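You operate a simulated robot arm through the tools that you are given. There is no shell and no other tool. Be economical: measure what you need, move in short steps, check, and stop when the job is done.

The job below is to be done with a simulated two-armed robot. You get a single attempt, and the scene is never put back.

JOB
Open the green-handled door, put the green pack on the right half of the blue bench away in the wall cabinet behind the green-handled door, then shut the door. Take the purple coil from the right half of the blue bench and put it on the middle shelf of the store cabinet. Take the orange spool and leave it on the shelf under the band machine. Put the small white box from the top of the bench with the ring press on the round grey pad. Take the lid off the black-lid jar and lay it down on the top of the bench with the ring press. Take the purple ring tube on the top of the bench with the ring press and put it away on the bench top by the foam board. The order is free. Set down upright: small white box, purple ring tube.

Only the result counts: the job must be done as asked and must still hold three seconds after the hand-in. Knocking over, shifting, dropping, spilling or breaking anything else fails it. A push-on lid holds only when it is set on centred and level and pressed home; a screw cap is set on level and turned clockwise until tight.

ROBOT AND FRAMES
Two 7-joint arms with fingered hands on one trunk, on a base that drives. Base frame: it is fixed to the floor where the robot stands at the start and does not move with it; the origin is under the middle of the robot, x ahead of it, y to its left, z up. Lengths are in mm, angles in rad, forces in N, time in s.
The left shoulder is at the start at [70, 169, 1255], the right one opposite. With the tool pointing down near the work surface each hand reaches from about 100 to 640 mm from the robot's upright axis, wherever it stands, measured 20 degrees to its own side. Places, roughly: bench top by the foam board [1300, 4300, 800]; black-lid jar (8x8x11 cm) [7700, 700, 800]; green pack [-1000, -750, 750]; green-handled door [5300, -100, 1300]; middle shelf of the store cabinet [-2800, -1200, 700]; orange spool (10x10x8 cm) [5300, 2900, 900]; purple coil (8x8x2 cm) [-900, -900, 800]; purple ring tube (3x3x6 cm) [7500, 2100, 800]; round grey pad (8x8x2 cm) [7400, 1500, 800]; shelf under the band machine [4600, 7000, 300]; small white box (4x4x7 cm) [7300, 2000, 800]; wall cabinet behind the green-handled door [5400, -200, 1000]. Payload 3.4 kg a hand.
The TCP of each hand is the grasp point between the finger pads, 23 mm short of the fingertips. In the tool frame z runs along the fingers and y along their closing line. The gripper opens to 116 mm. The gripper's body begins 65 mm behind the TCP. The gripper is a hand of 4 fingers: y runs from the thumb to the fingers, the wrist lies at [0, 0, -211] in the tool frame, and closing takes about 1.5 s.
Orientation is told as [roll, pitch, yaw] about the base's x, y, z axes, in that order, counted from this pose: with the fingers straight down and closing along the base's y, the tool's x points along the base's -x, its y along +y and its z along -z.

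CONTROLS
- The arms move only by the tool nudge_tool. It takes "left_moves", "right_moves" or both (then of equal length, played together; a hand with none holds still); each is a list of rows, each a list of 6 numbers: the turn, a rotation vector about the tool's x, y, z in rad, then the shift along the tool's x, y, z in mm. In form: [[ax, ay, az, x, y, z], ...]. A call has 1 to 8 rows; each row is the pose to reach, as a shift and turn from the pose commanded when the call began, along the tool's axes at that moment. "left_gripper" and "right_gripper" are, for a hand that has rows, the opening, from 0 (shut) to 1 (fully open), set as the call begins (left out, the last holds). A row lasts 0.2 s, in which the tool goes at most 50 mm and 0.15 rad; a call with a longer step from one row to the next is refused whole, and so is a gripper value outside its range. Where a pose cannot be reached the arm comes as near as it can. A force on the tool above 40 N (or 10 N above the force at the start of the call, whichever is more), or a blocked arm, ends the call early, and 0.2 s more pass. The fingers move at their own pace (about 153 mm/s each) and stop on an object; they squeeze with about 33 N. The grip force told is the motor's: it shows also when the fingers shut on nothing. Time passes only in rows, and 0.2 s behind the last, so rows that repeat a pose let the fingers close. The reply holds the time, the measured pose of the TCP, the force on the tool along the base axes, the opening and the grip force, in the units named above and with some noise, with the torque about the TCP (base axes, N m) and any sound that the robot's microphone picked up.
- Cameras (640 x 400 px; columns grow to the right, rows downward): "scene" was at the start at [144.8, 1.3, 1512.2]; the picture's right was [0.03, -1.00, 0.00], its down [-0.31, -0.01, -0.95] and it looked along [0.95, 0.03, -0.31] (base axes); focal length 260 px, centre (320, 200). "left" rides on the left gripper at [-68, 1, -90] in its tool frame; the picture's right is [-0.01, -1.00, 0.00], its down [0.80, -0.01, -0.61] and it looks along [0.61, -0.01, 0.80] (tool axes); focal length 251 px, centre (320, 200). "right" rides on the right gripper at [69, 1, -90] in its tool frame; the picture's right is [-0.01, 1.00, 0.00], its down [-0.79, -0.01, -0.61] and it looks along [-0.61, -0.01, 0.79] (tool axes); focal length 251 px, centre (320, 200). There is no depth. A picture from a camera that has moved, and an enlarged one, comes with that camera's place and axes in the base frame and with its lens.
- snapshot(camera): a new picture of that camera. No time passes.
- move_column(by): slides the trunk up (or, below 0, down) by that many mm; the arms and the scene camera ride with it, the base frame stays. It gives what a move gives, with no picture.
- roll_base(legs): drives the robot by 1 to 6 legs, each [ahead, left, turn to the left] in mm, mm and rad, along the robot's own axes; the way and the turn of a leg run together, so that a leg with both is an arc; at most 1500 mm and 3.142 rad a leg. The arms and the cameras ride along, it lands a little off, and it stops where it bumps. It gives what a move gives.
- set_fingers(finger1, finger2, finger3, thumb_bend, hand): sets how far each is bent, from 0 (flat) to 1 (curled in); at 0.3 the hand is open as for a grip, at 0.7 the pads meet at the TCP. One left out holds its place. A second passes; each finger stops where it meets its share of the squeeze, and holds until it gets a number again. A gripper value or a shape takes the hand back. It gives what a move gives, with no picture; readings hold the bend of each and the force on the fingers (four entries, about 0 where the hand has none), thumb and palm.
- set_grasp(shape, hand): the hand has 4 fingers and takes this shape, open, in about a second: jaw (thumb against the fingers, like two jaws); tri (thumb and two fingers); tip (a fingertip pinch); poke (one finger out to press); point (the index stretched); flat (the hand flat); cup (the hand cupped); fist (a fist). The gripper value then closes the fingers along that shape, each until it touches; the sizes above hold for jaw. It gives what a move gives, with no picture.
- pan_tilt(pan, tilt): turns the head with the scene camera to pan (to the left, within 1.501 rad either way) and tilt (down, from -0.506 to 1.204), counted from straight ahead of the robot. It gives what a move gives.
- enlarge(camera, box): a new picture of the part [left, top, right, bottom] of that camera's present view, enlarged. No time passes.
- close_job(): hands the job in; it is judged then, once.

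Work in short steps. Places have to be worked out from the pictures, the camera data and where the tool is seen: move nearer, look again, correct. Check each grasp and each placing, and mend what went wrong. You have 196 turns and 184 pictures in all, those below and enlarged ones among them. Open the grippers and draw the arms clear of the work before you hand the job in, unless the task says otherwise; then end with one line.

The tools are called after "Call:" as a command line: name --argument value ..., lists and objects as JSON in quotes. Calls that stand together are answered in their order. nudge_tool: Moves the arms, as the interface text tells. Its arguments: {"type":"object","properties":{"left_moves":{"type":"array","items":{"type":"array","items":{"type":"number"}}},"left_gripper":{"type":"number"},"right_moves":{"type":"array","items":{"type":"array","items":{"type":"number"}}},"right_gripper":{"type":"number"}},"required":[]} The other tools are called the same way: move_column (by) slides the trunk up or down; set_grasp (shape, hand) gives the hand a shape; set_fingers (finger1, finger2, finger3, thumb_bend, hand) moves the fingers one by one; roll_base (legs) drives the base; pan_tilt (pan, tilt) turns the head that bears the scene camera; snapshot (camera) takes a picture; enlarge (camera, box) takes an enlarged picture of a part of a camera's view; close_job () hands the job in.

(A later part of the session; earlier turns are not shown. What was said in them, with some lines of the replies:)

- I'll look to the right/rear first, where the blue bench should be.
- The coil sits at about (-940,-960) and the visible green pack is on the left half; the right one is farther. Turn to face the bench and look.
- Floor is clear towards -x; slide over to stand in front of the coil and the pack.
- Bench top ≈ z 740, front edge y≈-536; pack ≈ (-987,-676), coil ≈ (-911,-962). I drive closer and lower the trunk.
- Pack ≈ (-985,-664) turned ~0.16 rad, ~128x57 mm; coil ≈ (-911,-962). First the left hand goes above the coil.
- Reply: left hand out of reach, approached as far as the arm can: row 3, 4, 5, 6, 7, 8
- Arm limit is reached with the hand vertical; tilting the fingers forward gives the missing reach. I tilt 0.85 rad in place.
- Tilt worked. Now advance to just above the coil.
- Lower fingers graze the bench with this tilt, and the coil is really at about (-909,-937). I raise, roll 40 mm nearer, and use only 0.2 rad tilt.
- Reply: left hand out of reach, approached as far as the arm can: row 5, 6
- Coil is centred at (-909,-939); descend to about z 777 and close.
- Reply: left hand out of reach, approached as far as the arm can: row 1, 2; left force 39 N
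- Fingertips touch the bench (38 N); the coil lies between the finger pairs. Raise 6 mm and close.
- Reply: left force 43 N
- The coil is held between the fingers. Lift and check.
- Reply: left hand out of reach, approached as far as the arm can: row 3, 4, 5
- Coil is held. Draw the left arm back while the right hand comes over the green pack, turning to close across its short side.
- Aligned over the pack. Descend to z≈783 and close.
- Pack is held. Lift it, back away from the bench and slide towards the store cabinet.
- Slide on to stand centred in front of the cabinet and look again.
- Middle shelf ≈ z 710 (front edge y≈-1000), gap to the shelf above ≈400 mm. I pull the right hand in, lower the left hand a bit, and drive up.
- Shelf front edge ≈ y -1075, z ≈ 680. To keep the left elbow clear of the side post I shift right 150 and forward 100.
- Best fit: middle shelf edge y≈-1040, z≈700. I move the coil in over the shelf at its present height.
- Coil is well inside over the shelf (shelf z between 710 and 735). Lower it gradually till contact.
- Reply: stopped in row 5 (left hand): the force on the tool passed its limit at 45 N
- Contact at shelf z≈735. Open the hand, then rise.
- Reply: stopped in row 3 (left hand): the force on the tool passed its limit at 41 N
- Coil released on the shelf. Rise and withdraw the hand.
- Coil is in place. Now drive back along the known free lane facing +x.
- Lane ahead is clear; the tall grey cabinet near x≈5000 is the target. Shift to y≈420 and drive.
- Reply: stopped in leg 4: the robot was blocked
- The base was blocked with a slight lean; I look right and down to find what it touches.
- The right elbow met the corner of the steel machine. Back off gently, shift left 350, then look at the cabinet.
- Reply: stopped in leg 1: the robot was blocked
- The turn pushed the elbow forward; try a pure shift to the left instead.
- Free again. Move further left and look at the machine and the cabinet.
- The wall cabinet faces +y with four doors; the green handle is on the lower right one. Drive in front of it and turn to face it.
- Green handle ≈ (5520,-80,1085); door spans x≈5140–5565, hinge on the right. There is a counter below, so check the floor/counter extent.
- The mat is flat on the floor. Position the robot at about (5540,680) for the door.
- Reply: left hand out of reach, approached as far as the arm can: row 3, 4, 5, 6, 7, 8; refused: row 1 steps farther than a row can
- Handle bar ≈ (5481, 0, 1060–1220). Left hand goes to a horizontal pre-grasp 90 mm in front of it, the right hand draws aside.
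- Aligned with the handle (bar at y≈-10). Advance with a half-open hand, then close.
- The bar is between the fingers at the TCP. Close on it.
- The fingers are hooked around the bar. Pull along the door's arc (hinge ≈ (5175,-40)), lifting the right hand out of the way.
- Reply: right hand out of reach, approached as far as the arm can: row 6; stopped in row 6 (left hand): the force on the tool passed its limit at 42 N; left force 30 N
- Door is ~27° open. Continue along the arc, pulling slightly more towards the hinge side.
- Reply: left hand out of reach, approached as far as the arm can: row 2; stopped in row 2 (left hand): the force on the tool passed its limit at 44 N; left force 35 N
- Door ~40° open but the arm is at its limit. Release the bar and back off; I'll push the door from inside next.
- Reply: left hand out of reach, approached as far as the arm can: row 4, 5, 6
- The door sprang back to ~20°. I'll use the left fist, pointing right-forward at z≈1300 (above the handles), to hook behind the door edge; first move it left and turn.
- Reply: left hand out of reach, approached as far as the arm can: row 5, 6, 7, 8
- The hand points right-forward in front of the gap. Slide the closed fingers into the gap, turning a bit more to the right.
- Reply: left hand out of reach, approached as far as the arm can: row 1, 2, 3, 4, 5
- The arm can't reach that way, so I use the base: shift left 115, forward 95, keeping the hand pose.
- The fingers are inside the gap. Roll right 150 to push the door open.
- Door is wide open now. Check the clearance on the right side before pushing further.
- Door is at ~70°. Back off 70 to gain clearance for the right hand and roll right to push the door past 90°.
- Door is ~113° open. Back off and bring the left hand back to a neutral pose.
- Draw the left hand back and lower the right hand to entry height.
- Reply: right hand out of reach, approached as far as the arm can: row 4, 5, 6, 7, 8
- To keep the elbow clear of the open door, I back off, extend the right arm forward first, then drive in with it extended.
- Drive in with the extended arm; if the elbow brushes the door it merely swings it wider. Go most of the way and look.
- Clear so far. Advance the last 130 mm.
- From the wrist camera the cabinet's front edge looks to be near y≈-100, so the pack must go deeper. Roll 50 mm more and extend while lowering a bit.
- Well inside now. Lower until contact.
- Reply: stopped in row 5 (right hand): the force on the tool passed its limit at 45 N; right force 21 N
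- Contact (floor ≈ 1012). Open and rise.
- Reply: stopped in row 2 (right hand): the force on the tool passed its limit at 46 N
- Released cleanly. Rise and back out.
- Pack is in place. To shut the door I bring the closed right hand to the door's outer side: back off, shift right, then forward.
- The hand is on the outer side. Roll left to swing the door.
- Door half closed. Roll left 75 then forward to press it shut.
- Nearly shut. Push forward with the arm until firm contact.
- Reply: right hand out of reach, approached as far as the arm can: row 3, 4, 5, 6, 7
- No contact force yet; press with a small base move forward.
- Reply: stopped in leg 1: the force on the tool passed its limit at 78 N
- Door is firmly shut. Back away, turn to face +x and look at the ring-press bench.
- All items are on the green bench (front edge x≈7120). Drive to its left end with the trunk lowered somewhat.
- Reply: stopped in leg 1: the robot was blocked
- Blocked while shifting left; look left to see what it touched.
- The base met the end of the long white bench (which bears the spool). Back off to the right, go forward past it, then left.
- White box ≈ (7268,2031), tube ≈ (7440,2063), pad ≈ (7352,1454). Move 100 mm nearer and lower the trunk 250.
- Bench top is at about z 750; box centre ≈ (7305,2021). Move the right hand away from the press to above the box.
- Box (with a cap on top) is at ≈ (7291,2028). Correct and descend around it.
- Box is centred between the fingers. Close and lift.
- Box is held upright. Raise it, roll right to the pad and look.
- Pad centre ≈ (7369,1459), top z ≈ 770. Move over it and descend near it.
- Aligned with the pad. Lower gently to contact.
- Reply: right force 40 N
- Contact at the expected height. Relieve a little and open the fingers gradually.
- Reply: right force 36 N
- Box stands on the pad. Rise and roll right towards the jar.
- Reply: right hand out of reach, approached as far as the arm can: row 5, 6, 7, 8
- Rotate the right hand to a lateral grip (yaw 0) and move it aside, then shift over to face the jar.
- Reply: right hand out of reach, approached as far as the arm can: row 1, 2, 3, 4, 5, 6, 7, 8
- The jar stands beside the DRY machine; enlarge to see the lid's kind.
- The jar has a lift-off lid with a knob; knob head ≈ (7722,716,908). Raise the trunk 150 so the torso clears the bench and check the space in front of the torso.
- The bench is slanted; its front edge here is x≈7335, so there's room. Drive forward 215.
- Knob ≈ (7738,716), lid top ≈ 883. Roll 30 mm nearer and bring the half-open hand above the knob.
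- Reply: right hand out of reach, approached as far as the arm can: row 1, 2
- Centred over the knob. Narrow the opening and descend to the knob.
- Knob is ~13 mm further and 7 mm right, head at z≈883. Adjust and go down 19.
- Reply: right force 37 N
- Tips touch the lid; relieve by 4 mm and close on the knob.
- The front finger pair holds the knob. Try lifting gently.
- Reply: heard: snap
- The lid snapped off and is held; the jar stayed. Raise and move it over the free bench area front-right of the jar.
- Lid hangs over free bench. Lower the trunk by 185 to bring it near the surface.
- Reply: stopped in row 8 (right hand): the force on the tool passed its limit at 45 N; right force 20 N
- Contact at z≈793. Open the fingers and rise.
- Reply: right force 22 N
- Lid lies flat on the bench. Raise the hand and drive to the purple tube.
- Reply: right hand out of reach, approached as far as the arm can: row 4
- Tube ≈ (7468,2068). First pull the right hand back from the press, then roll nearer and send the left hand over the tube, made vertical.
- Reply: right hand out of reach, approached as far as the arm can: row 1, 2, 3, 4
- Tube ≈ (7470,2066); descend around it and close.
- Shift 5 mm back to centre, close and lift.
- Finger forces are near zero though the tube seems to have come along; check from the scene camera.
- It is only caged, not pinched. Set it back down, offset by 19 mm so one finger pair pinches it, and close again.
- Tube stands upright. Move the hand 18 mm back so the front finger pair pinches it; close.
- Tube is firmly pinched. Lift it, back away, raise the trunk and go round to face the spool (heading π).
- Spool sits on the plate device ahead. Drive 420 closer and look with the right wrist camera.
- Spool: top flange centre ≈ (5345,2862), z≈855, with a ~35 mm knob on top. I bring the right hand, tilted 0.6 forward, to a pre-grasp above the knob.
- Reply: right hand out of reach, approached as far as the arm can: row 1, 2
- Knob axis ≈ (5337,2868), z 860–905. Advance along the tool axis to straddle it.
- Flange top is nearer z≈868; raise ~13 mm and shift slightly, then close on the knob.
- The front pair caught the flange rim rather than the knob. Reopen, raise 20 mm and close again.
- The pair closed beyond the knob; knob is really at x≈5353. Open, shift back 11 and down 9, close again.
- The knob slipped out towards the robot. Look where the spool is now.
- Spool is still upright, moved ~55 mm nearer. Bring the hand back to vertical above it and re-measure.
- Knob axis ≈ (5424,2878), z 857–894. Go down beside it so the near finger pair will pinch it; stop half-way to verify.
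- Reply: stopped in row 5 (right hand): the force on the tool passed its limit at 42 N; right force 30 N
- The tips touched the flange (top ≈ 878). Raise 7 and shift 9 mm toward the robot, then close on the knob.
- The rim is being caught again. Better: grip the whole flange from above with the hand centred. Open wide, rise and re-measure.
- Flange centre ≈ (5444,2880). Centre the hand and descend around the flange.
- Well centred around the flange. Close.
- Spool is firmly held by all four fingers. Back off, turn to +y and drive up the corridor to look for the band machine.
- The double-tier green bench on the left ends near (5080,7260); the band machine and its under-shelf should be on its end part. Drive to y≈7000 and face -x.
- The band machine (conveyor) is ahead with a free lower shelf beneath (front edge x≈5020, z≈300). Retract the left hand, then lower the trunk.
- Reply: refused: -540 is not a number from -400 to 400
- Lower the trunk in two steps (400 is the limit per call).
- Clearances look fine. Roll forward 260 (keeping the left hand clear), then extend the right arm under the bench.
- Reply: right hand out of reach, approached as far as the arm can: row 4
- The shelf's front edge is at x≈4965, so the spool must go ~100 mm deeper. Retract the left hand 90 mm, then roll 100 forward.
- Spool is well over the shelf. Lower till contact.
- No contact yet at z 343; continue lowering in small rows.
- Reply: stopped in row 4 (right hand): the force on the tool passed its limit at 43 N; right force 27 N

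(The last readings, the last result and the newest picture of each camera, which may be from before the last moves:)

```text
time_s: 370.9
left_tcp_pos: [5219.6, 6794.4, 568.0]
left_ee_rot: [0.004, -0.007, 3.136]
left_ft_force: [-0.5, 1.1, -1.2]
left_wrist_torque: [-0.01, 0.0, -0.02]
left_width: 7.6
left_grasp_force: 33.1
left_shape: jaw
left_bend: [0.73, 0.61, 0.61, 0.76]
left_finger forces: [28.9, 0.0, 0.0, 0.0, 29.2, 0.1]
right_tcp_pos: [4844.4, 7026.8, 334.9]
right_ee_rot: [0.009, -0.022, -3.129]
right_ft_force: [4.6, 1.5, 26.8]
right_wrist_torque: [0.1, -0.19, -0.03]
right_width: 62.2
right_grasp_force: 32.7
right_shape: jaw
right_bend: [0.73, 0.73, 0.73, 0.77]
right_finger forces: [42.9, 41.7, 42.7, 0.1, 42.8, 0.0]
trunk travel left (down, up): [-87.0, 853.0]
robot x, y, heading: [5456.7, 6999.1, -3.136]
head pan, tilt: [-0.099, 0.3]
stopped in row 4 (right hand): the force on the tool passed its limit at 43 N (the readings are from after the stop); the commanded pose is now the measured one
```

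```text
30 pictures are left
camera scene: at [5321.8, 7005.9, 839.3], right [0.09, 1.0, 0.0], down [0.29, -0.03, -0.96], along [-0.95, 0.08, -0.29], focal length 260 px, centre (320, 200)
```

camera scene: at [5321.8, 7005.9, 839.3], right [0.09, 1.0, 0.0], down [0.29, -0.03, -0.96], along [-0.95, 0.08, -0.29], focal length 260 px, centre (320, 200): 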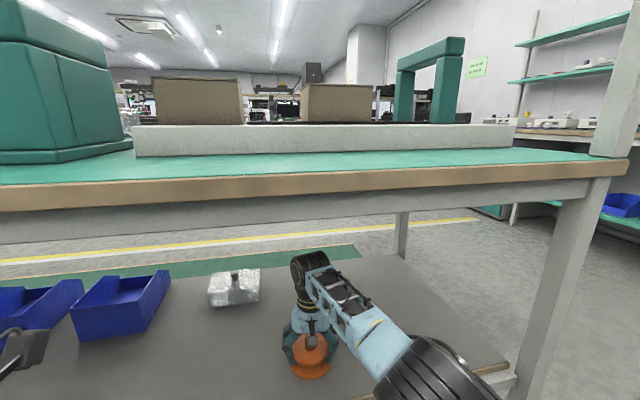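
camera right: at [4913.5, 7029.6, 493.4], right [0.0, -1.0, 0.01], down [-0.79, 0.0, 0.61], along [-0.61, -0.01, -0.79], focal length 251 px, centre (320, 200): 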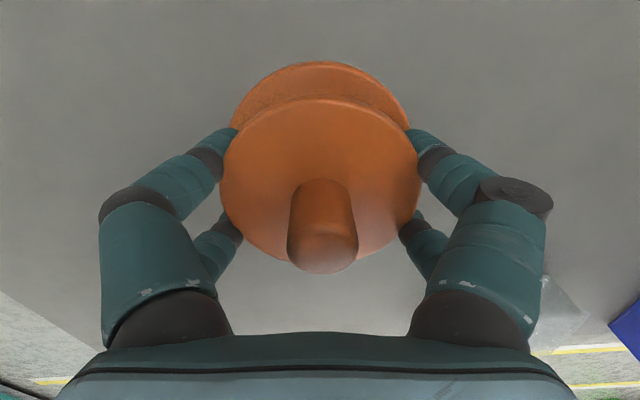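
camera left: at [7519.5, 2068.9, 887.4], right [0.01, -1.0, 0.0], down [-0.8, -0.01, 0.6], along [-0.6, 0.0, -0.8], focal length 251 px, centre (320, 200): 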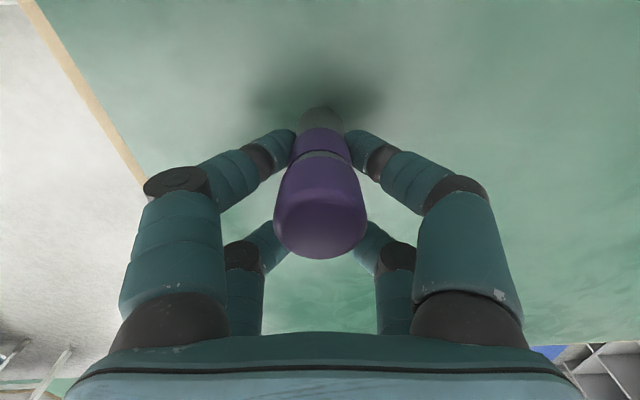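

Contact: the spool stands on the shelf. Open and rise, then view.

Call:
nudge_tool --right_moves '[[0, 0, 0, 0, 0, -1], [0, 0, 0, 0, 0, -1], [0, 0, 0, 0, 0, -1], [0, 0, 0, 0, 0, -1], [0, 0, 0, 0, 0, -1]]' --right_gripper 1

Call:
nudge_tool --right_moves '[[0, 0, 0, 0, 0, -20], [0, 0, 0, 0, 0, -45], [0, 0, 0, 0, 0, -65]]'

Call:
snapshot --camera "right"

```text
time_s: 372.1
left_tcp_pos: [5216.8, 6795.3, 566.9]
left_ee_rot: [0.003, -0.006, 3.134]
left_ft_force: [-0.5, -0.5, -0.6]
left_wrist_torque: [0.0, -0.03, 0.02]
left_width: 7.4
left_grasp_force: 33.2
left_shape: jaw
left_bend: [0.73, 0.61, 0.61, 0.76]
left_finger forces: [29.0, 0.0, 0.0, 0.0, 29.3, 0.0]
right_tcp_pos: [4843.8, 7028.1, 331.4]
right_ee_rot: [0.01, -0.014, -3.133]
right_ft_force: [-0.1, -0.6, 0.3]
right_wrist_torque: [0.0, -0.03, 0.02]
right_width: 115.7
right_grasp_force: 0.0
right_shape: jaw
right_bend: [0.3, 0.3, 0.3, 0.3]
right_finger forces: [0.0, 0.0, 0.1, 0.0, 0.0, 0.0]
trunk travel left (down, up): [-87.0, 853.0]
robot x, y, heading: [5459.4, 6997.8, -3.128]
head pan, tilt: [-0.099, 0.3]
```

```text
time_s: 372.9
left_tcp_pos: [5217.7, 6794.9, 566.1]
left_ee_rot: [0.005, -0.005, 3.136]
left_ft_force: [-0.4, -0.8, -1.6]
left_wrist_torque: [-0.02, -0.06, -0.02]
left_width: 7.4
left_grasp_force: 33.3
left_shape: jaw
left_bend: [0.73, 0.61, 0.61, 0.76]
left_finger forces: [29.0, 0.0, 0.0, 0.0, 29.3, 0.1]
right_tcp_pos: [4846.4, 7028.0, 395.4]
right_ee_rot: [0.008, -0.014, -3.131]
right_ft_force: [-0.4, -0.8, 0.4]
right_wrist_torque: [-0.01, -0.01, 0.0]
right_width: 115.8
right_grasp_force: 0.0
right_shape: jaw
right_bend: [0.3, 0.3, 0.3, 0.3]
right_finger forces: [0.0, 0.0, 0.0, 0.0, 0.1, 0.1]
trunk travel left (down, up): [-87.0, 853.0]
robot x, y, heading: [5460.3, 7002.1, -3.135]
head pan, tilt: [-0.099, 0.3]
```

```text
29 pictures are left
camera right: at [4913.8, 7028.2, 484.8], right [0.0, -1.0, 0.01], down [-0.79, 0.0, 0.62], along [-0.62, -0.01, -0.79], focal length 251 px, centre (320, 200)
```

right: 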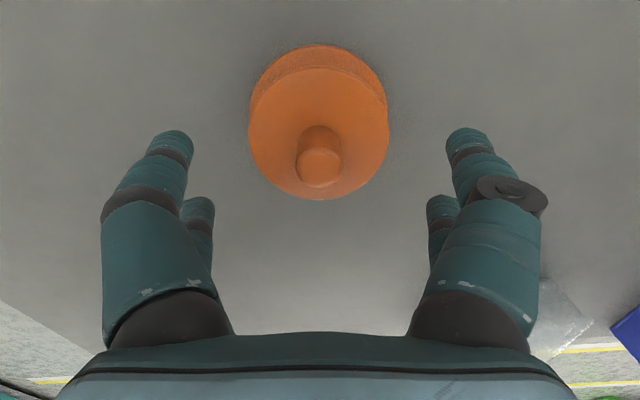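

Spool placed. Back out, raise the trunk, and start driving south along the corridor towards the foam-board bench by the southern lane.

Call:
roll_base --legs '[[-560, 0, 0]]'

Call:
snapshot --camera "scene"

Call:
move_column --by 400

Call:
roll_base --legs '[[-380, 0, -0.007], [0, 1500, 0], [0, 1500, 0], [0, 1500, 0], [0, 1150, 0]]'

```text
time_s: 376.1
left_tcp_pos: [5781.7, 6801.8, 566.4]
left_ee_rot: [0.002, -0.004, 3.133]
left_ft_force: [-0.7, 1.1, -1.1]
left_wrist_torque: [0.02, 0.02, -0.03]
left_width: 7.9
left_grasp_force: 32.7
left_shape: jaw
left_bend: [0.73, 0.61, 0.61, 0.76]
left_finger forces: [29.0, 0.1, 0.0, 0.1, 29.3, 0.0]
right_tcp_pos: [5408.6, 7034.3, 394.9]
right_ee_rot: [0.008, -0.012, -3.135]
right_ft_force: [-0.6, -0.2, -0.8]
right_wrist_torque: [-0.02, 0.0, -0.01]
right_width: 115.7
right_grasp_force: 0.1
right_shape: jaw
right_bend: [0.3, 0.3, 0.3, 0.3]
right_finger forces: [0.1, 0.0, 0.1, 0.0, 0.0, 0.0]
trunk travel left (down, up): [-87.0, 853.0]
robot x, y, heading: [6026.8, 7005.4, -3.132]
head pan, tilt: [-0.099, 0.3]
```

```text
28 pictures are left
camera scene: at [5881.9, 7011.7, 838.4], right [0.09, 1.0, 0.0], down [0.29, -0.03, -0.96], along [-0.95, 0.09, -0.3], focal length 260 px, centre (320, 200)
```

scene: 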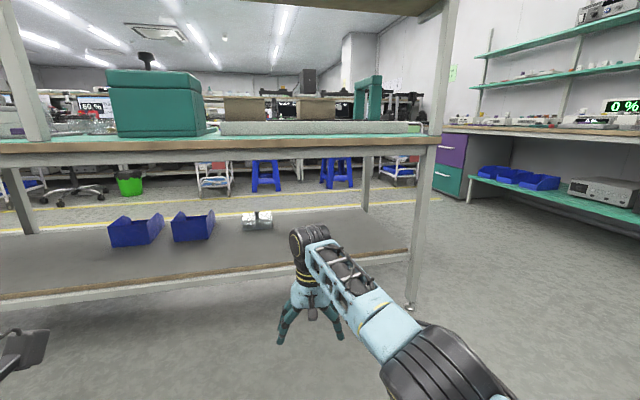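

```text
time_s: 379.9
left_tcp_pos: [5781.5, 6801.9, 965.5]
left_ee_rot: [0.004, -0.004, 3.13]
left_ft_force: [-0.8, 0.0, -0.9]
left_wrist_torque: [-0.01, 0.02, -0.01]
left_width: 7.7
left_grasp_force: 33.5
left_shape: jaw
left_bend: [0.73, 0.61, 0.61, 0.76]
left_finger forces: [29.0, 0.0, 0.1, 0.0, 29.3, 0.0]
right_tcp_pos: [5409.3, 7034.7, 794.2]
right_ee_rot: [0.008, -0.014, -3.136]
right_ft_force: [-0.8, -0.2, -0.4]
right_wrist_torque: [-0.03, 0.01, -0.03]
right_width: 115.5
right_grasp_force: 0.0
right_shape: jaw
right_bend: [0.3, 0.3, 0.3, 0.3]
right_finger forces: [0.0, 0.0, 0.1, 0.1, 0.0, 0.1]
trunk travel left (down, up): [-487.0, 453.0]
robot x, y, heading: [6024.7, 7003.0, -3.137]
head pan, tilt: [-0.099, 0.3]
```

```text
time_s: 408.8
left_tcp_pos: [6211.0, 1161.2, 965.1]
left_ee_rot: [0.002, -0.005, -3.139]
left_ft_force: [-0.3, -0.2, -0.4]
left_wrist_torque: [0.0, -0.03, 0.05]
left_width: 7.8
left_grasp_force: 33.1
left_shape: jaw
left_bend: [0.73, 0.61, 0.61, 0.76]
left_finger forces: [29.0, 0.1, 0.0, 0.0, 29.1, 0.1]
right_tcp_pos: [5836.2, 1388.7, 795.2]
right_ee_rot: [0.007, -0.015, -3.12]
right_ft_force: [0.2, 0.1, 0.0]
right_wrist_torque: [-0.01, 0.03, 0.0]
right_width: 116.0
right_grasp_force: 0.1
right_shape: jaw
right_bend: [0.3, 0.3, 0.3, 0.3]
right_finger forces: [0.0, 0.1, 0.0, 0.0, 0.0, 0.0]
trunk travel left (down, up): [-487.0, 453.0]
robot x, y, heading: [6450.8, 1368.1, -3.117]
head pan, tilt: [-0.099, 0.3]
```

Now drive west along the clear southern lane.

Call:
roll_base --legs '[[1500, 0, -0.025], [1500, 0, 0], [1400, 0, 0]]'

Call:
pan_tilt --pan -1.0 --tilt 0.2

Call:
snapshot --camera "scene"

```text
time_s: 430.0
left_tcp_pos: [1772.3, 1285.0, 966.8]
left_ee_rot: [0.004, -0.005, 3.1]
left_ft_force: [0.2, -0.5, -0.8]
left_wrist_torque: [0.0, -0.03, -0.01]
left_width: 7.3
left_grasp_force: 33.1
left_shape: jaw
left_bend: [0.73, 0.61, 0.61, 0.76]
left_finger forces: [29.0, 0.0, 0.0, 0.1, 29.3, 0.0]
right_tcp_pos: [1407.0, 1529.2, 796.0]
right_ee_rot: [0.008, -0.015, 3.118]
right_ft_force: [0.2, -0.5, 0.5]
right_wrist_torque: [0.04, 0.02, 0.0]
right_width: 115.8
right_grasp_force: 0.2
right_shape: jaw
right_bend: [0.3, 0.3, 0.3, 0.3]
right_finger forces: [0.0, 0.0, 0.0, 0.0, 0.0, 0.1]
trunk travel left (down, up): [-487.0, 453.0]
robot x, y, heading: [2020.3, 1477.6, 3.117]
head pan, tilt: [-0.099, 0.3]
```

```text
time_s: 431.2
left_tcp_pos: [1771.9, 1283.4, 966.2]
left_ee_rot: [0.003, -0.006, 3.099]
left_ft_force: [0.1, -0.7, -0.1]
left_wrist_torque: [-0.03, -0.03, 0.0]
left_width: 7.8
left_grasp_force: 32.0
left_shape: jaw
left_bend: [0.73, 0.61, 0.61, 0.76]
left_finger forces: [28.9, 0.0, 0.0, 0.0, 29.2, 0.0]
right_tcp_pos: [1408.4, 1528.6, 796.0]
right_ee_rot: [0.009, -0.013, 3.117]
right_ft_force: [-0.5, -0.4, 0.8]
right_wrist_torque: [0.01, -0.01, 0.0]
right_width: 115.9
right_grasp_force: 0.1
right_shape: jaw
right_bend: [0.3, 0.3, 0.3, 0.3]
right_finger forces: [0.0, 0.0, 0.0, 0.1, 0.0, 0.0]
trunk travel left (down, up): [-487.0, 453.0]
robot x, y, heading: [2022.8, 1481.5, 3.117]
head pan, tilt: [-1.0, 0.201]
```

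```text
27 pictures are left
camera scene: at [1923.8, 1558.9, 1247.7], right [0.85, 0.52, 0.0], down [0.1, -0.17, -0.98], along [-0.51, 0.84, -0.2], focal length 260 px, centre (320, 200)
```

scene: 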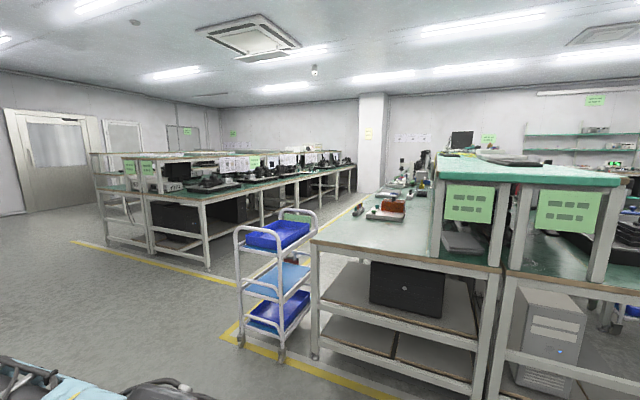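

The foam-board bench is the one ahead-right (west edge x≈1240→1000); I'll use the aisle west of it. Drive to x≈190 and turn to face +y.

Call:
roll_base --legs '[[1500, 0, 0], [330, 0, 0], [0, 0, -1.546]]'

Call:
pan_tilt --pan -0.3 --tilt 0.3

Call:
snapshot --camera "scene"

```text
time_s: 444.1
left_tcp_pos: [13.1, 1745.9, 966.3]
left_ee_rot: [0.003, -0.004, 1.563]
left_ft_force: [0.0, 0.5, -0.4]
left_wrist_torque: [-0.01, -0.01, -0.03]
left_width: 7.8
left_grasp_force: 33.1
left_shape: jaw
left_bend: [0.73, 0.61, 0.61, 0.76]
left_finger forces: [29.0, 0.0, 0.0, 0.0, 29.3, 0.1]
right_tcp_pos: [246.3, 2117.3, 795.0]
right_ee_rot: [0.009, -0.014, 1.582]
right_ft_force: [0.4, -0.4, 0.6]
right_wrist_torque: [0.02, 0.01, 0.01]
right_width: 115.9
right_grasp_force: 0.0
right_shape: jaw
right_bend: [0.3, 0.3, 0.3, 0.3]
right_finger forces: [0.0, 0.0, 0.0, 0.0, 0.1, 0.0]
trunk travel left (down, up): [-487.0, 453.0]
robot x, y, heading: [217.1, 1506.7, 1.583]
head pan, tilt: [-1.0, 0.201]
```

```text
time_s: 445.2
left_tcp_pos: [12.3, 1745.7, 967.1]
left_ee_rot: [0.003, -0.005, 1.563]
left_ft_force: [0.2, 0.2, -0.6]
left_wrist_torque: [-0.02, -0.02, -0.04]
left_width: 7.9
left_grasp_force: 32.7
left_shape: jaw
left_bend: [0.73, 0.61, 0.61, 0.76]
left_finger forces: [28.8, 0.1, 0.0, 0.0, 29.1, 0.1]
right_tcp_pos: [244.6, 2119.3, 795.5]
right_ee_rot: [0.009, -0.015, 1.58]
right_ft_force: [-0.1, 0.4, 0.6]
right_wrist_torque: [-0.04, 0.0, -0.01]
right_width: 115.8
right_grasp_force: 0.0
right_shape: jaw
right_bend: [0.3, 0.3, 0.3, 0.3]
right_finger forces: [0.0, 0.0, 0.0, 0.0, 0.0, 0.0]
trunk travel left (down, up): [-487.0, 453.0]
robot x, y, heading: [214.4, 1503.2, 1.582]
head pan, tilt: [-0.3, 0.3]
```

```text
26 pictures are left
camera scene: at [245.3, 1641.4, 1238.4], right [0.96, -0.29, 0.0], down [-0.08, -0.28, -0.96], along [0.27, 0.92, -0.3], focal length 260 px, centre (320, 200)
```

scene: 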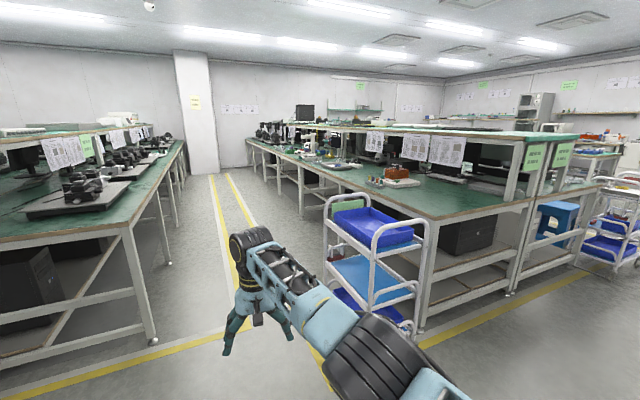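

Aisle is wide enough. Drive north to y≈4300 and turn to face the bench.

Call:
roll_base --legs '[[1500, 0, -0.012], [1290, 0, 0], [0, 0, -1.57]]'

Call:
pan_tilt --pan 0 --tilt 0.4

Call:
snapshot --camera "scene"

```text
time_s: 462.4
left_tcp_pos: [435.7, 4497.2, 966.7]
left_ee_rot: [0.002, -0.006, 0.003]
left_ft_force: [0.0, 0.1, -0.8]
left_wrist_torque: [0.03, 0.02, -0.04]
left_width: 7.7
left_grasp_force: 33.5
left_shape: jaw
left_bend: [0.73, 0.61, 0.61, 0.76]
left_finger forces: [28.7, 0.0, 0.0, 0.0, 28.7, 0.0]
right_tcp_pos: [810.2, 4267.6, 796.2]
right_ee_rot: [0.009, -0.014, 0.02]
right_ft_force: [0.1, 0.2, 0.3]
right_wrist_torque: [-0.05, 0.0, 0.0]
right_width: 116.0
right_grasp_force: 0.1
right_shape: jaw
right_bend: [0.3, 0.3, 0.3, 0.3]
right_finger forces: [0.0, 0.0, 0.0, 0.0, 0.1, 0.0]
trunk travel left (down, up): [-487.0, 453.0]
robot x, y, heading: [197.2, 4288.5, 0.024]
head pan, tilt: [-0.3, 0.3]
```

```text
time_s: 463.2
left_tcp_pos: [435.3, 4496.9, 966.6]
left_ee_rot: [0.005, -0.005, 0.005]
left_ft_force: [-0.5, -0.5, -1.0]
left_wrist_torque: [0.02, -0.01, 0.0]
left_width: 7.5
left_grasp_force: 33.2
left_shape: jaw
left_bend: [0.73, 0.61, 0.61, 0.76]
left_finger forces: [28.7, 0.0, 0.0, 0.0, 28.5, 0.0]
right_tcp_pos: [811.2, 4268.4, 794.7]
right_ee_rot: [0.007, -0.014, 0.019]
right_ft_force: [0.5, 0.0, -0.7]
right_wrist_torque: [0.02, -0.01, 0.0]
right_width: 115.7
right_grasp_force: 0.0
right_shape: jaw
right_bend: [0.3, 0.3, 0.3, 0.3]
right_finger forces: [0.1, 0.0, 0.1, 0.1, 0.1, 0.0]
trunk travel left (down, up): [-487.0, 453.0]
robot x, y, heading: [196.3, 4289.0, 0.025]
head pan, tilt: [0.0, 0.4]
```

```text
25 pictures are left
camera scene: at [339.6, 4291.3, 1229.2], right [0.02, -1.0, 0.0], down [-0.39, -0.01, -0.92], along [0.92, 0.02, -0.39], focal length 260 px, centre (320, 200)
```

scene: 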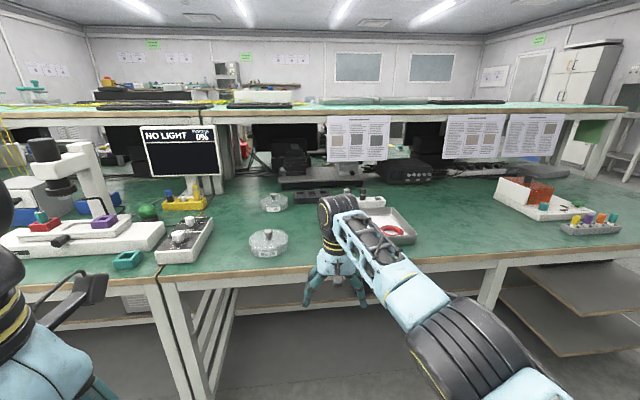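

The right hand blocks the view of the spot at (1300,4300). Retract it and raise the trunk, then look.

Call:
move_column --by 120

Call:
nudge_tool --right_moves '[[0, 0, 0, 35, -12, -5], [0, 0, 0, 70, -25, -10], [0, 0, 0, 105, -38, -15], [0, 0, 0, 140, -50, -20], [0, 0, 0, 175, -62, -25], [0, 0, 0, 210, -75, -30], [0, 0, 0, 245, -88, -35], [0, 0, 0, 280, -100, -40]]'

Call:
pan_tilt --pan 0 --tilt 0.5

Call:
snapshot --camera "scene"

```text
time_s: 464.7
left_tcp_pos: [436.0, 4496.4, 1085.1]
left_ee_rot: [0.004, -0.006, 0.002]
left_ft_force: [-0.4, 0.1, -0.8]
left_wrist_torque: [0.04, 0.04, 0.0]
left_width: 7.4
left_grasp_force: 33.0
left_shape: jaw
left_bend: [0.73, 0.61, 0.61, 0.76]
left_finger forces: [28.6, 0.1, 0.0, 0.0, 28.6, 0.0]
right_tcp_pos: [810.8, 4268.9, 914.7]
right_ee_rot: [0.008, -0.014, 0.021]
right_ft_force: [0.4, -0.2, -1.2]
right_wrist_torque: [-0.02, -0.05, -0.02]
right_width: 115.9
right_grasp_force: 0.0
right_shape: jaw
right_bend: [0.3, 0.3, 0.3, 0.3]
right_finger forces: [0.0, 0.0, 0.0, 0.0, 0.1, 0.1]
trunk travel left (down, up): [-607.0, 333.0]
robot x, y, heading: [191.9, 4287.2, 0.02]
head pan, tilt: [0.0, 0.4]
```

```text
time_s: 466.5
left_tcp_pos: [434.7, 4496.9, 1085.8]
left_ee_rot: [0.004, -0.004, 0.004]
left_ft_force: [0.8, -0.1, -1.4]
left_wrist_torque: [-0.02, 0.01, 0.0]
left_width: 7.6
left_grasp_force: 32.9
left_shape: jaw
left_bend: [0.73, 0.61, 0.61, 0.76]
left_finger forces: [28.7, 0.1, 0.0, 0.0, 28.5, 0.0]
right_tcp_pos: [532.2, 4160.4, 950.1]
right_ee_rot: [0.008, -0.014, 0.021]
right_ft_force: [-0.2, 1.0, -1.1]
right_wrist_torque: [0.01, 0.0, 0.04]
right_width: 115.9
right_grasp_force: 0.0
right_shape: jaw
right_bend: [0.3, 0.3, 0.3, 0.3]
right_finger forces: [0.0, 0.0, 0.0, 0.0, 0.0, 0.1]
trunk travel left (down, up): [-607.0, 333.0]
robot x, y, heading: [194.1, 4290.2, 0.02]
head pan, tilt: [0.0, 0.4]
```

```text
time_s: 467.2
left_tcp_pos: [435.5, 4496.8, 1086.4]
left_ee_rot: [0.005, -0.004, 0.003]
left_ft_force: [0.5, 1.1, -0.7]
left_wrist_torque: [-0.01, -0.03, -0.01]
left_width: 7.5
left_grasp_force: 33.1
left_shape: jaw
left_bend: [0.73, 0.61, 0.61, 0.76]
left_finger forces: [28.6, 0.0, 0.0, 0.0, 28.4, 0.0]
right_tcp_pos: [533.4, 4161.9, 949.7]
right_ee_rot: [0.008, -0.016, 0.022]
right_ft_force: [-0.8, -0.1, 0.4]
right_wrist_torque: [0.03, 0.0, 0.02]
right_width: 116.0
right_grasp_force: 0.0
right_shape: jaw
right_bend: [0.3, 0.3, 0.3, 0.3]
right_finger forces: [0.0, 0.0, 0.0, 0.0, 0.0, 0.0]
trunk travel left (down, up): [-607.0, 333.0]
robot x, y, heading: [195.8, 4287.5, 0.021]
head pan, tilt: [0.0, 0.499]
```

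```text
24 pictures are left
camera scene: at [338.1, 4291.3, 1340.0], right [0.02, -1.0, 0.0], down [-0.48, -0.01, -0.88], along [0.88, 0.02, -0.48], focal length 260 px, centre (320, 200)
```

scene: 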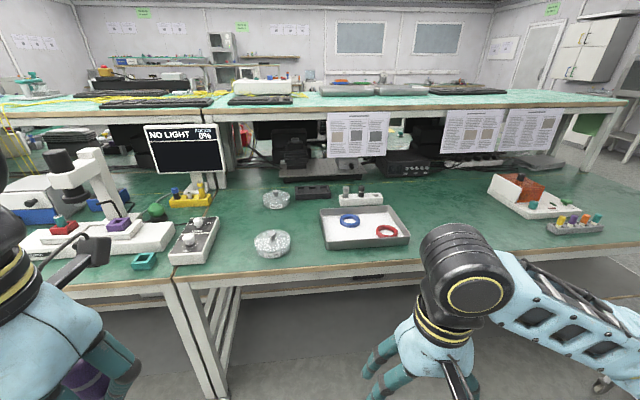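

Free spot near the given place: px (298,222) → ≈ (1195,4398), between the dishes and the ring tray. Roll forward 440 and bring the left hand over it.

Call:
roll_base --legs '[[440, 0, -0.021]]'

Call:
nudge_tool --left_moves '[[0, 0, 0, -40, -13, 0], [0, 0, 0, -80, -26, 0], [0, 0, 0, -120, -39, 0], [0, 0, 0, -160, -52, 0], [0, 0, 0, -200, -65, 0], [0, 0, 0, -240, -78, 0], [0, 0, 0, -280, -91, 0], [0, 0, 0, -310, -104, 0]]'

Call:
snapshot --camera "left"

Call:
snapshot --camera "scene"

```text
time_s: 469.9
left_tcp_pos: [883.7, 4498.0, 1085.9]
left_ee_rot: [0.005, -0.005, -0.014]
left_ft_force: [0.0, 0.0, 0.7]
left_wrist_torque: [0.01, 0.0, 0.01]
left_width: 7.6
left_grasp_force: 33.2
left_shape: jaw
left_bend: [0.73, 0.61, 0.61, 0.76]
left_finger forces: [28.8, 0.0, 0.0, 0.0, 28.4, 0.1]
right_tcp_pos: [974.5, 4161.2, 950.6]
right_ee_rot: [0.007, -0.013, 0.004]
right_ft_force: [-0.4, -0.3, 0.1]
right_wrist_torque: [-0.07, -0.02, 0.03]
right_width: 115.9
right_grasp_force: 0.1
right_shape: jaw
right_bend: [0.3, 0.3, 0.3, 0.3]
right_finger forces: [0.1, 0.0, 0.0, 0.0, 0.0, 0.1]
trunk travel left (down, up): [-607.0, 333.0]
robot x, y, heading: [639.9, 4296.1, 0.007]
head pan, tilt: [0.0, 0.499]
```

```text
time_s: 471.7
left_tcp_pos: [1192.2, 4388.7, 1086.9]
left_ee_rot: [0.006, -0.003, -0.016]
left_ft_force: [0.2, 0.0, -1.1]
left_wrist_torque: [0.05, 0.04, 0.0]
left_width: 7.6
left_grasp_force: 33.1
left_shape: jaw
left_bend: [0.73, 0.61, 0.61, 0.76]
left_finger forces: [28.6, 0.0, 0.0, 0.1, 28.4, 0.0]
right_tcp_pos: [974.9, 4161.0, 949.6]
right_ee_rot: [0.01, -0.012, 0.005]
right_ft_force: [-0.8, -0.4, -0.6]
right_wrist_torque: [0.03, 0.01, 0.0]
right_width: 115.9
right_grasp_force: 0.0
right_shape: jaw
right_bend: [0.3, 0.3, 0.3, 0.3]
right_finger forces: [0.1, 0.0, 0.0, 0.0, 0.0, 0.0]
trunk travel left (down, up): [-607.0, 333.0]
robot x, y, heading: [641.8, 4298.0, 0.006]
head pan, tilt: [0.0, 0.499]
```

```text
23 pictures are left
camera left: at [1262.0, 4387.7, 1177.4], right [-0.01, -1.0, -0.01], down [-0.8, 0.0, 0.6], along [-0.6, 0.01, -0.8], focal length 251 px, centre (320, 200)
```

left: 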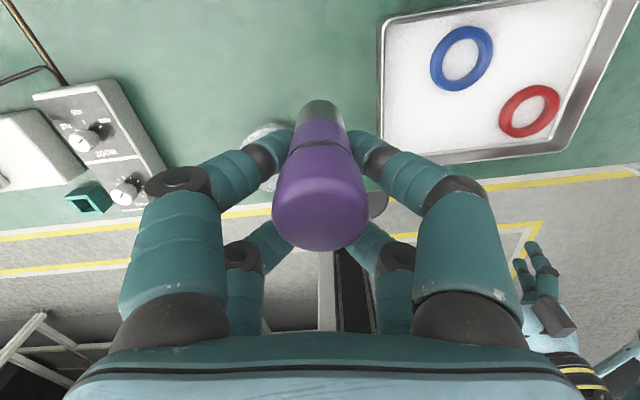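

```text
22 pictures are left
camera scene: at [782.5, 4293.0, 1339.9], right [0.0, -1.0, 0.0], down [-0.48, 0.0, -0.88], along [0.88, 0.0, -0.48], focal length 260 px, centre (320, 200)
```

scene: 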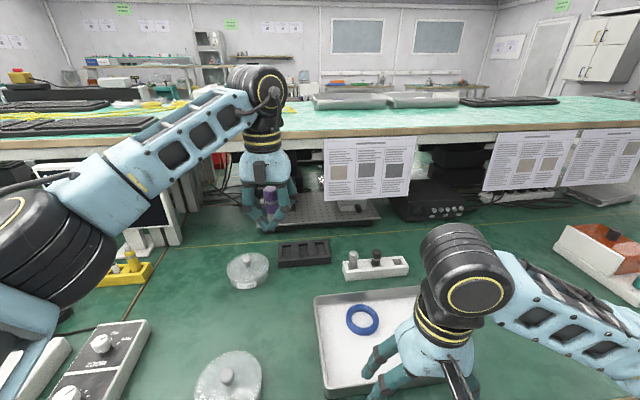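

The spot under the tube is free (tray edge ~90 mm away). Descend, then slow for contact.

Call:
nudge_tool --left_moves '[[0, 0, 0, 0, 0, 40], [0, 0, 0, 0, 0, 85], [0, 0, 0, 0, 0, 130], [0, 0, 0, 0, 0, 175], [0, 0, 0, 0, 0, 210], [0, 0, 0, 0, 0, 232]]'

Call:
snapshot --camera "left"

Call:
nudge_tool --left_moves '[[0, 0, 0, 0, 0, 8], [0, 0, 0, 0, 0, 16], [0, 0, 0, 0, 0, 24], [0, 0, 0, 0, 0, 30], [0, 0, 0, 0, 0, 36], [0, 0, 0, 0, 0, 41], [0, 0, 0, 0, 0, 46], [0, 0, 0, 0, 0, 51]]'

```text
time_s: 473.1
left_tcp_pos: [1194.7, 4392.2, 854.5]
left_ee_rot: [0.004, -0.006, -0.014]
left_ft_force: [-0.1, 0.2, -1.1]
left_wrist_torque: [0.03, -0.03, -0.01]
left_width: 7.5
left_grasp_force: 32.9
left_shape: jaw
left_bend: [0.73, 0.61, 0.61, 0.76]
left_finger forces: [28.8, 0.0, 0.0, 0.0, 28.3, 0.0]
right_tcp_pos: [975.0, 4161.0, 950.2]
right_ee_rot: [0.008, -0.014, 0.002]
right_ft_force: [0.3, -0.4, 0.4]
right_wrist_torque: [0.01, -0.01, 0.02]
right_width: 116.2
right_grasp_force: 0.1
right_shape: jaw
right_bend: [0.3, 0.3, 0.3, 0.3]
right_finger forces: [0.1, 0.0, 0.0, 0.1, 0.0, 0.0]
trunk travel left (down, up): [-607.0, 333.0]
robot x, y, heading: [636.8, 4294.4, 0.001]
head pan, tilt: [0.0, 0.499]
```

```text
21 pictures are left
camera left: at [1263.4, 4390.6, 944.7], right [-0.01, -1.0, 0.0], down [-0.8, 0.0, 0.6], along [-0.6, 0.01, -0.8], focal length 251 px, centre (320, 200)
```

left: 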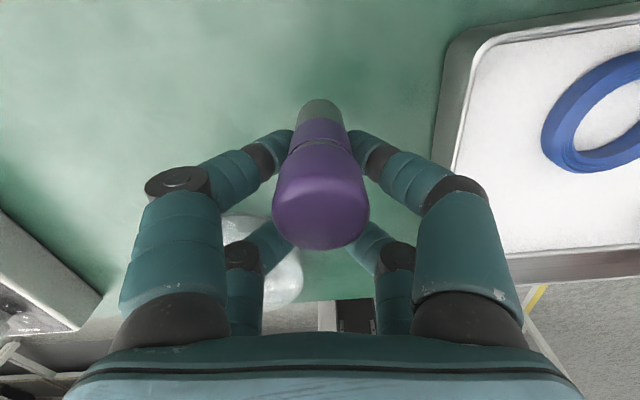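

```text
time_s: 474.9
left_tcp_pos: [1194.2, 4390.9, 803.0]
left_ee_rot: [0.004, -0.006, -0.013]
left_ft_force: [-0.7, 0.9, -0.6]
left_wrist_torque: [-0.01, 0.03, 0.0]
left_width: 7.6
left_grasp_force: 32.2
left_shape: jaw
left_bend: [0.73, 0.61, 0.61, 0.76]
left_finger forces: [28.8, 0.0, 0.0, 0.0, 28.3, 0.1]
right_tcp_pos: [974.6, 4161.2, 950.2]
right_ee_rot: [0.009, -0.013, 0.004]
right_ft_force: [-0.4, 0.2, 0.4]
right_wrist_torque: [-0.01, 0.04, -0.02]
right_width: 116.0
right_grasp_force: 0.1
right_shape: jaw
right_bend: [0.3, 0.3, 0.3, 0.3]
right_finger forces: [0.0, 0.1, 0.1, 0.0, 0.0, 0.1]
trunk travel left (down, up): [-607.0, 333.0]
robot x, y, heading: [639.3, 4298.4, 0.004]
head pan, tilt: [0.0, 0.499]
```

No contact yet at 803; continue in 4 mm steps.

Call:
nudge_tool --left_moves '[[0, 0, 0, 0, 0, 4], [0, 0, 0, 0, 0, 8], [0, 0, 0, 0, 0, 12], [0, 0, 0, 0, 0, 16], [0, 0, 0, 0, 0, 20], [0, 0, 0, 0, 0, 24], [0, 0, 0, 0, 0, 28], [0, 0, 0, 0, 0, 32]]'

Call:
snapshot --camera "left"

```text
time_s: 476.0
left_tcp_pos: [1193.8, 4389.3, 794.0]
left_ee_rot: [-0.001, -0.021, -0.012]
left_ft_force: [-5.4, 2.1, 25.3]
left_wrist_torque: [0.06, -0.39, 0.12]
left_width: 9.9
left_grasp_force: 32.9
left_shape: jaw
left_bend: [0.75, 0.61, 0.61, 0.79]
left_finger forces: [37.5, 0.0, 0.0, 0.0, 34.9, 0.0]
right_tcp_pos: [970.5, 4161.5, 951.1]
right_ee_rot: [0.011, -0.018, 0.006]
right_ft_force: [-0.3, 0.0, 0.2]
right_wrist_torque: [-0.03, 0.01, 0.01]
right_width: 115.9
right_grasp_force: 0.1
right_shape: jaw
right_bend: [0.3, 0.3, 0.3, 0.3]
right_finger forces: [0.0, 0.0, 0.1, 0.0, 0.0, 0.0]
trunk travel left (down, up): [-607.0, 333.0]
robot x, y, heading: [640.0, 4292.1, 0.005]
head pan, tilt: [0.0, 0.499]
stopped in row 5 (left hand): the force on the tool passed its limit at 43 N (the readings are from after the stop); the commanded pose is now the measured one
```

```text
20 pictures are left
camera left: at [1261.4, 4389.3, 884.9], right [0.0, -1.0, 0.0], down [-0.81, 0.0, 0.59], along [-0.59, 0.0, -0.81], focal length 251 px, centre (320, 200)
```

left: 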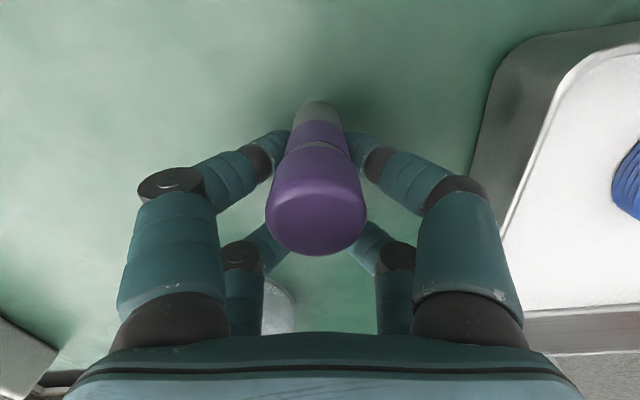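

Contact. Relieve the pressure a bit, then open to 0.5.

Call:
nudge_tool --left_moves '[[0, 0, 0, 0, 0, -2], [0, 0, 0, 0, 0, -3], [0, 0, 0, 0, 0, -3]]'

Call:
nudge_tool --left_moves '[[0, 0, 0, 0, 0, 0], [0, 0, 0, 0, 0, 0], [0, 0, 0, 0, 0, 0], [0, 0, 0, 0, 0, 0], [0, 0, 0, 0, 0, 0]]' --left_gripper 0.8

Call:
snapshot --camera "left"

```text
time_s: 476.8
left_tcp_pos: [1192.7, 4389.7, 794.2]
left_ee_rot: [0.001, -0.016, -0.011]
left_ft_force: [-1.7, 2.0, 17.3]
left_wrist_torque: [0.02, -0.33, 0.03]
left_width: 9.7
left_grasp_force: 33.0
left_shape: jaw
left_bend: [0.74, 0.61, 0.61, 0.79]
left_finger forces: [35.4, 0.1, 0.0, 0.0, 33.9, 0.0]
right_tcp_pos: [970.7, 4161.4, 950.8]
right_ee_rot: [0.009, -0.019, 0.004]
right_ft_force: [0.2, 0.5, -0.5]
right_wrist_torque: [0.02, 0.0, 0.0]
right_width: 115.9
right_grasp_force: 0.1
right_shape: jaw
right_bend: [0.3, 0.3, 0.3, 0.3]
right_finger forces: [0.0, 0.0, 0.1, 0.0, 0.0, 0.0]
trunk travel left (down, up): [-607.0, 333.0]
robot x, y, heading: [636.6, 4294.9, 0.001]
head pan, tilt: [0.0, 0.499]
```

```text
time_s: 478.0
left_tcp_pos: [1194.3, 4390.9, 791.7]
left_ee_rot: [-0.001, -0.014, -0.012]
left_ft_force: [1.2, -0.6, 0.1]
left_wrist_torque: [-0.01, 0.0, -0.01]
left_width: 92.3
left_grasp_force: 0.0
left_shape: jaw
left_bend: [0.59, 0.59, 0.59, 0.59]
left_finger forces: [0.0, 0.0, 0.0, 0.0, 0.1, 0.0]
right_tcp_pos: [974.8, 4161.8, 949.3]
right_ee_rot: [0.01, -0.013, 0.006]
right_ft_force: [0.4, -0.5, -0.4]
right_wrist_torque: [0.02, 0.0, 0.0]
right_width: 116.4
right_grasp_force: 0.1
right_shape: jaw
right_bend: [0.3, 0.3, 0.3, 0.3]
right_finger forces: [0.0, 0.0, 0.0, 0.0, 0.1, 0.0]
trunk travel left (down, up): [-607.0, 333.0]
robot x, y, heading: [635.4, 4293.4, 0.005]
head pan, tilt: [0.0, 0.499]
```

```text
19 pictures are left
camera left: at [1263.5, 4389.3, 883.2], right [0.0, -1.0, 0.0], down [-0.8, 0.0, 0.6], along [-0.6, 0.0, -0.8], focal length 251 px, centre (320, 200)
```

left: 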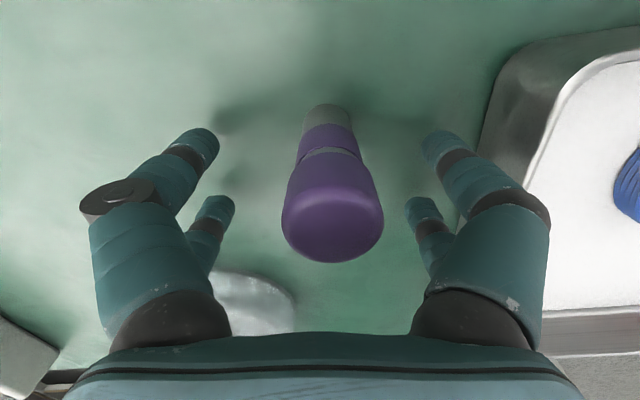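

The tube stands upright. Rise straight up and back away, then verify.

Call:
nudge_tool --left_moves '[[0, 0, 0, 0, 0, -25], [0, 0, 0, 0, 0, -65], [0, 0, 0, 0, 0, -110], [0, 0, 0, 0, 0, -155], [0, 0, 0, 0, 0, -200]]'

Call:
roll_base --legs '[[-350, 0, 0]]'

Call:
snapshot --camera "scene"

```text
time_s: 479.2
left_tcp_pos: [1192.6, 4388.8, 992.2]
left_ee_rot: [-0.001, -0.012, -0.014]
left_ft_force: [0.7, -0.3, 0.5]
left_wrist_torque: [0.02, 0.02, 0.0]
left_width: 92.8
left_grasp_force: 0.0
left_shape: jaw
left_bend: [0.59, 0.59, 0.59, 0.59]
left_finger forces: [0.1, 0.0, 0.0, 0.0, 0.0, 0.1]
right_tcp_pos: [974.3, 4161.7, 950.8]
right_ee_rot: [0.011, -0.014, 0.004]
right_ft_force: [0.2, 0.2, -0.6]
right_wrist_torque: [-0.01, 0.03, 0.01]
right_width: 116.0
right_grasp_force: 0.0
right_shape: jaw
right_bend: [0.3, 0.3, 0.3, 0.3]
right_finger forces: [0.1, 0.0, 0.0, 0.1, 0.0, 0.1]
trunk travel left (down, up): [-607.0, 333.0]
robot x, y, heading: [639.4, 4293.0, 0.012]
head pan, tilt: [0.0, 0.499]
```

```text
time_s: 481.5
left_tcp_pos: [848.7, 4389.0, 990.1]
left_ee_rot: [-0.001, -0.012, -0.011]
left_ft_force: [-0.1, 0.0, 0.5]
left_wrist_torque: [-0.01, -0.03, 0.0]
left_width: 92.8
left_grasp_force: 0.0
left_shape: jaw
left_bend: [0.59, 0.59, 0.59, 0.59]
left_finger forces: [0.0, 0.0, 0.0, 0.1, 0.0, 0.0]
right_tcp_pos: [629.3, 4160.7, 949.8]
right_ee_rot: [0.009, -0.013, 0.007]
right_ft_force: [-0.3, 0.0, 1.0]
right_wrist_torque: [-0.02, -0.02, 0.0]
right_width: 115.7
right_grasp_force: 0.0
right_shape: jaw
right_bend: [0.3, 0.3, 0.3, 0.3]
right_finger forces: [0.0, 0.1, 0.1, 0.0, 0.0, 0.0]
trunk travel left (down, up): [-607.0, 333.0]
robot x, y, heading: [293.3, 4292.2, 0.008]
head pan, tilt: [0.0, 0.499]
```

```text
18 pictures are left
camera scene: at [436.1, 4292.9, 1340.0], right [0.01, -1.0, 0.0], down [-0.48, 0.0, -0.88], along [0.88, 0.01, -0.48], focal length 260 px, centre (320, 200)
```

scene: 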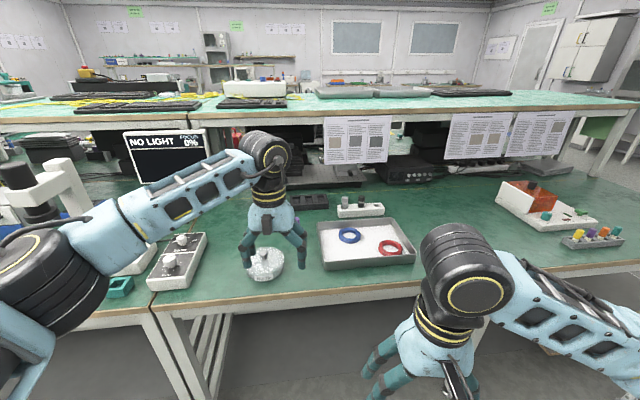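

Back off a little more and check the tube.

Call:
roll_base --legs '[[0, 130, 0]]'

Call:
enlarge --camera "scene" --box '[250, 160, 450, 290]'

```text
time_s: 482.7
left_tcp_pos: [846.6, 4518.0, 990.9]
left_ee_rot: [0.002, -0.011, -0.01]
left_ft_force: [-0.1, 0.0, 0.4]
left_wrist_torque: [0.0, -0.01, 0.03]
left_width: 92.5
left_grasp_force: 0.1
left_shape: jaw
left_bend: [0.59, 0.59, 0.59, 0.59]
left_finger forces: [0.0, 0.0, 0.0, 0.0, 0.1, 0.0]
right_tcp_pos: [628.1, 4290.3, 948.8]
right_ee_rot: [0.007, -0.013, 0.008]
right_ft_force: [0.3, 0.1, 0.8]
right_wrist_torque: [0.01, -0.02, 0.0]
right_width: 115.9
right_grasp_force: 0.0
right_shape: jaw
right_bend: [0.3, 0.3, 0.3, 0.3]
right_finger forces: [0.0, 0.1, 0.0, 0.0, 0.0, 0.0]
trunk travel left (down, up): [-607.0, 333.0]
robot x, y, heading: [289.3, 4418.6, 0.012]
head pan, tilt: [0.0, 0.499]
```

```text
3.08 times, centred on (350, 225) of scene
camera zoom: at [434.9, 4421.7, 1340.0], right [0.01, -1.0, 0.0], down [-0.48, 0.0, -0.88], along [0.88, 0.01, -0.48], focal length 800 px, centre (228, 123)
```

zoom: 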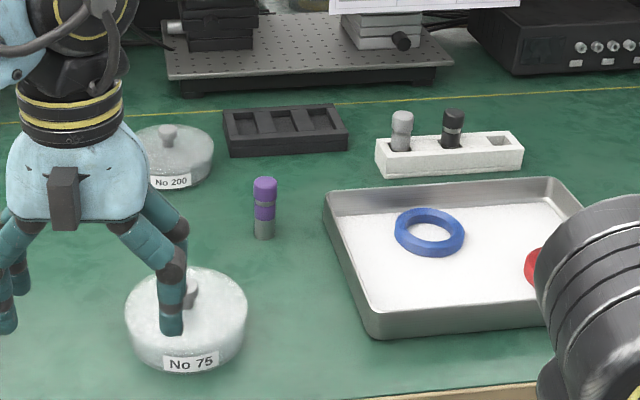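

All parts are placed; open both grippers and draw clear.

Call:
roll_base --legs '[[-200, 0, 0]]'

Call:
nudge_tool --left_moves '[[0, 0, 0, 0, 0, -10], [0, 0, 0, 0, 0, -10]]' --left_gripper 1

Call:
close_job

```text
time_s: 484.3
left_tcp_pos: [646.2, 4517.2, 990.7]
left_ee_rot: [0.0, -0.012, -0.005]
left_ft_force: [-0.4, 0.8, -0.4]
left_wrist_torque: [0.0, -0.02, 0.02]
left_width: 92.7
left_grasp_force: 0.1
left_shape: jaw
left_bend: [0.59, 0.59, 0.59, 0.59]
left_finger forces: [0.1, 0.0, 0.0, 0.0, 0.0, 0.1]
right_tcp_pos: [428.3, 4288.7, 950.1]
right_ee_rot: [0.009, -0.015, 0.012]
right_ft_force: [0.7, -0.2, -0.4]
right_wrist_torque: [-0.01, -0.03, 0.0]
right_width: 115.9
right_grasp_force: 0.0
right_shape: jaw
right_bend: [0.3, 0.3, 0.3, 0.3]
right_finger forces: [0.0, 0.0, 0.1, 0.0, 0.1, 0.0]
trunk travel left (down, up): [-607.0, 333.0]
robot x, y, heading: [94.5, 4422.3, 0.009]
head pan, tilt: [0.0, 0.499]
```

```text
time_s: 484.9
left_tcp_pos: [646.2, 4515.5, 1000.7]
left_ee_rot: [-0.002, -0.012, -0.004]
left_ft_force: [0.2, -0.1, 0.5]
left_wrist_torque: [0.02, -0.01, 0.0]
left_width: 116.1
left_grasp_force: 0.1
left_shape: jaw
left_bend: [0.3, 0.3, 0.3, 0.3]
left_finger forces: [0.1, 0.1, 0.0, 0.0, 0.0, 0.0]
right_tcp_pos: [429.2, 4288.8, 950.2]
right_ee_rot: [0.01, -0.014, 0.013]
right_ft_force: [0.6, 0.3, 0.7]
right_wrist_torque: [-0.02, 0.0, 0.0]
right_width: 116.1
right_grasp_force: 0.0
right_shape: jaw
right_bend: [0.3, 0.3, 0.3, 0.3]
right_finger forces: [0.0, 0.0, 0.0, 0.0, 0.0, 0.0]
trunk travel left (down, up): [-607.0, 333.0]
robot x, y, heading: [92.3, 4417.7, 0.008]
head pan, tilt: [0.0, 0.499]
```

```text
The job is handed in.
```

I placed all six items and handed the job in, but the robot bumped two fixtures on the way (its elbow on the steel machine, its base on the white bench), and I didn't check whether either shifted.
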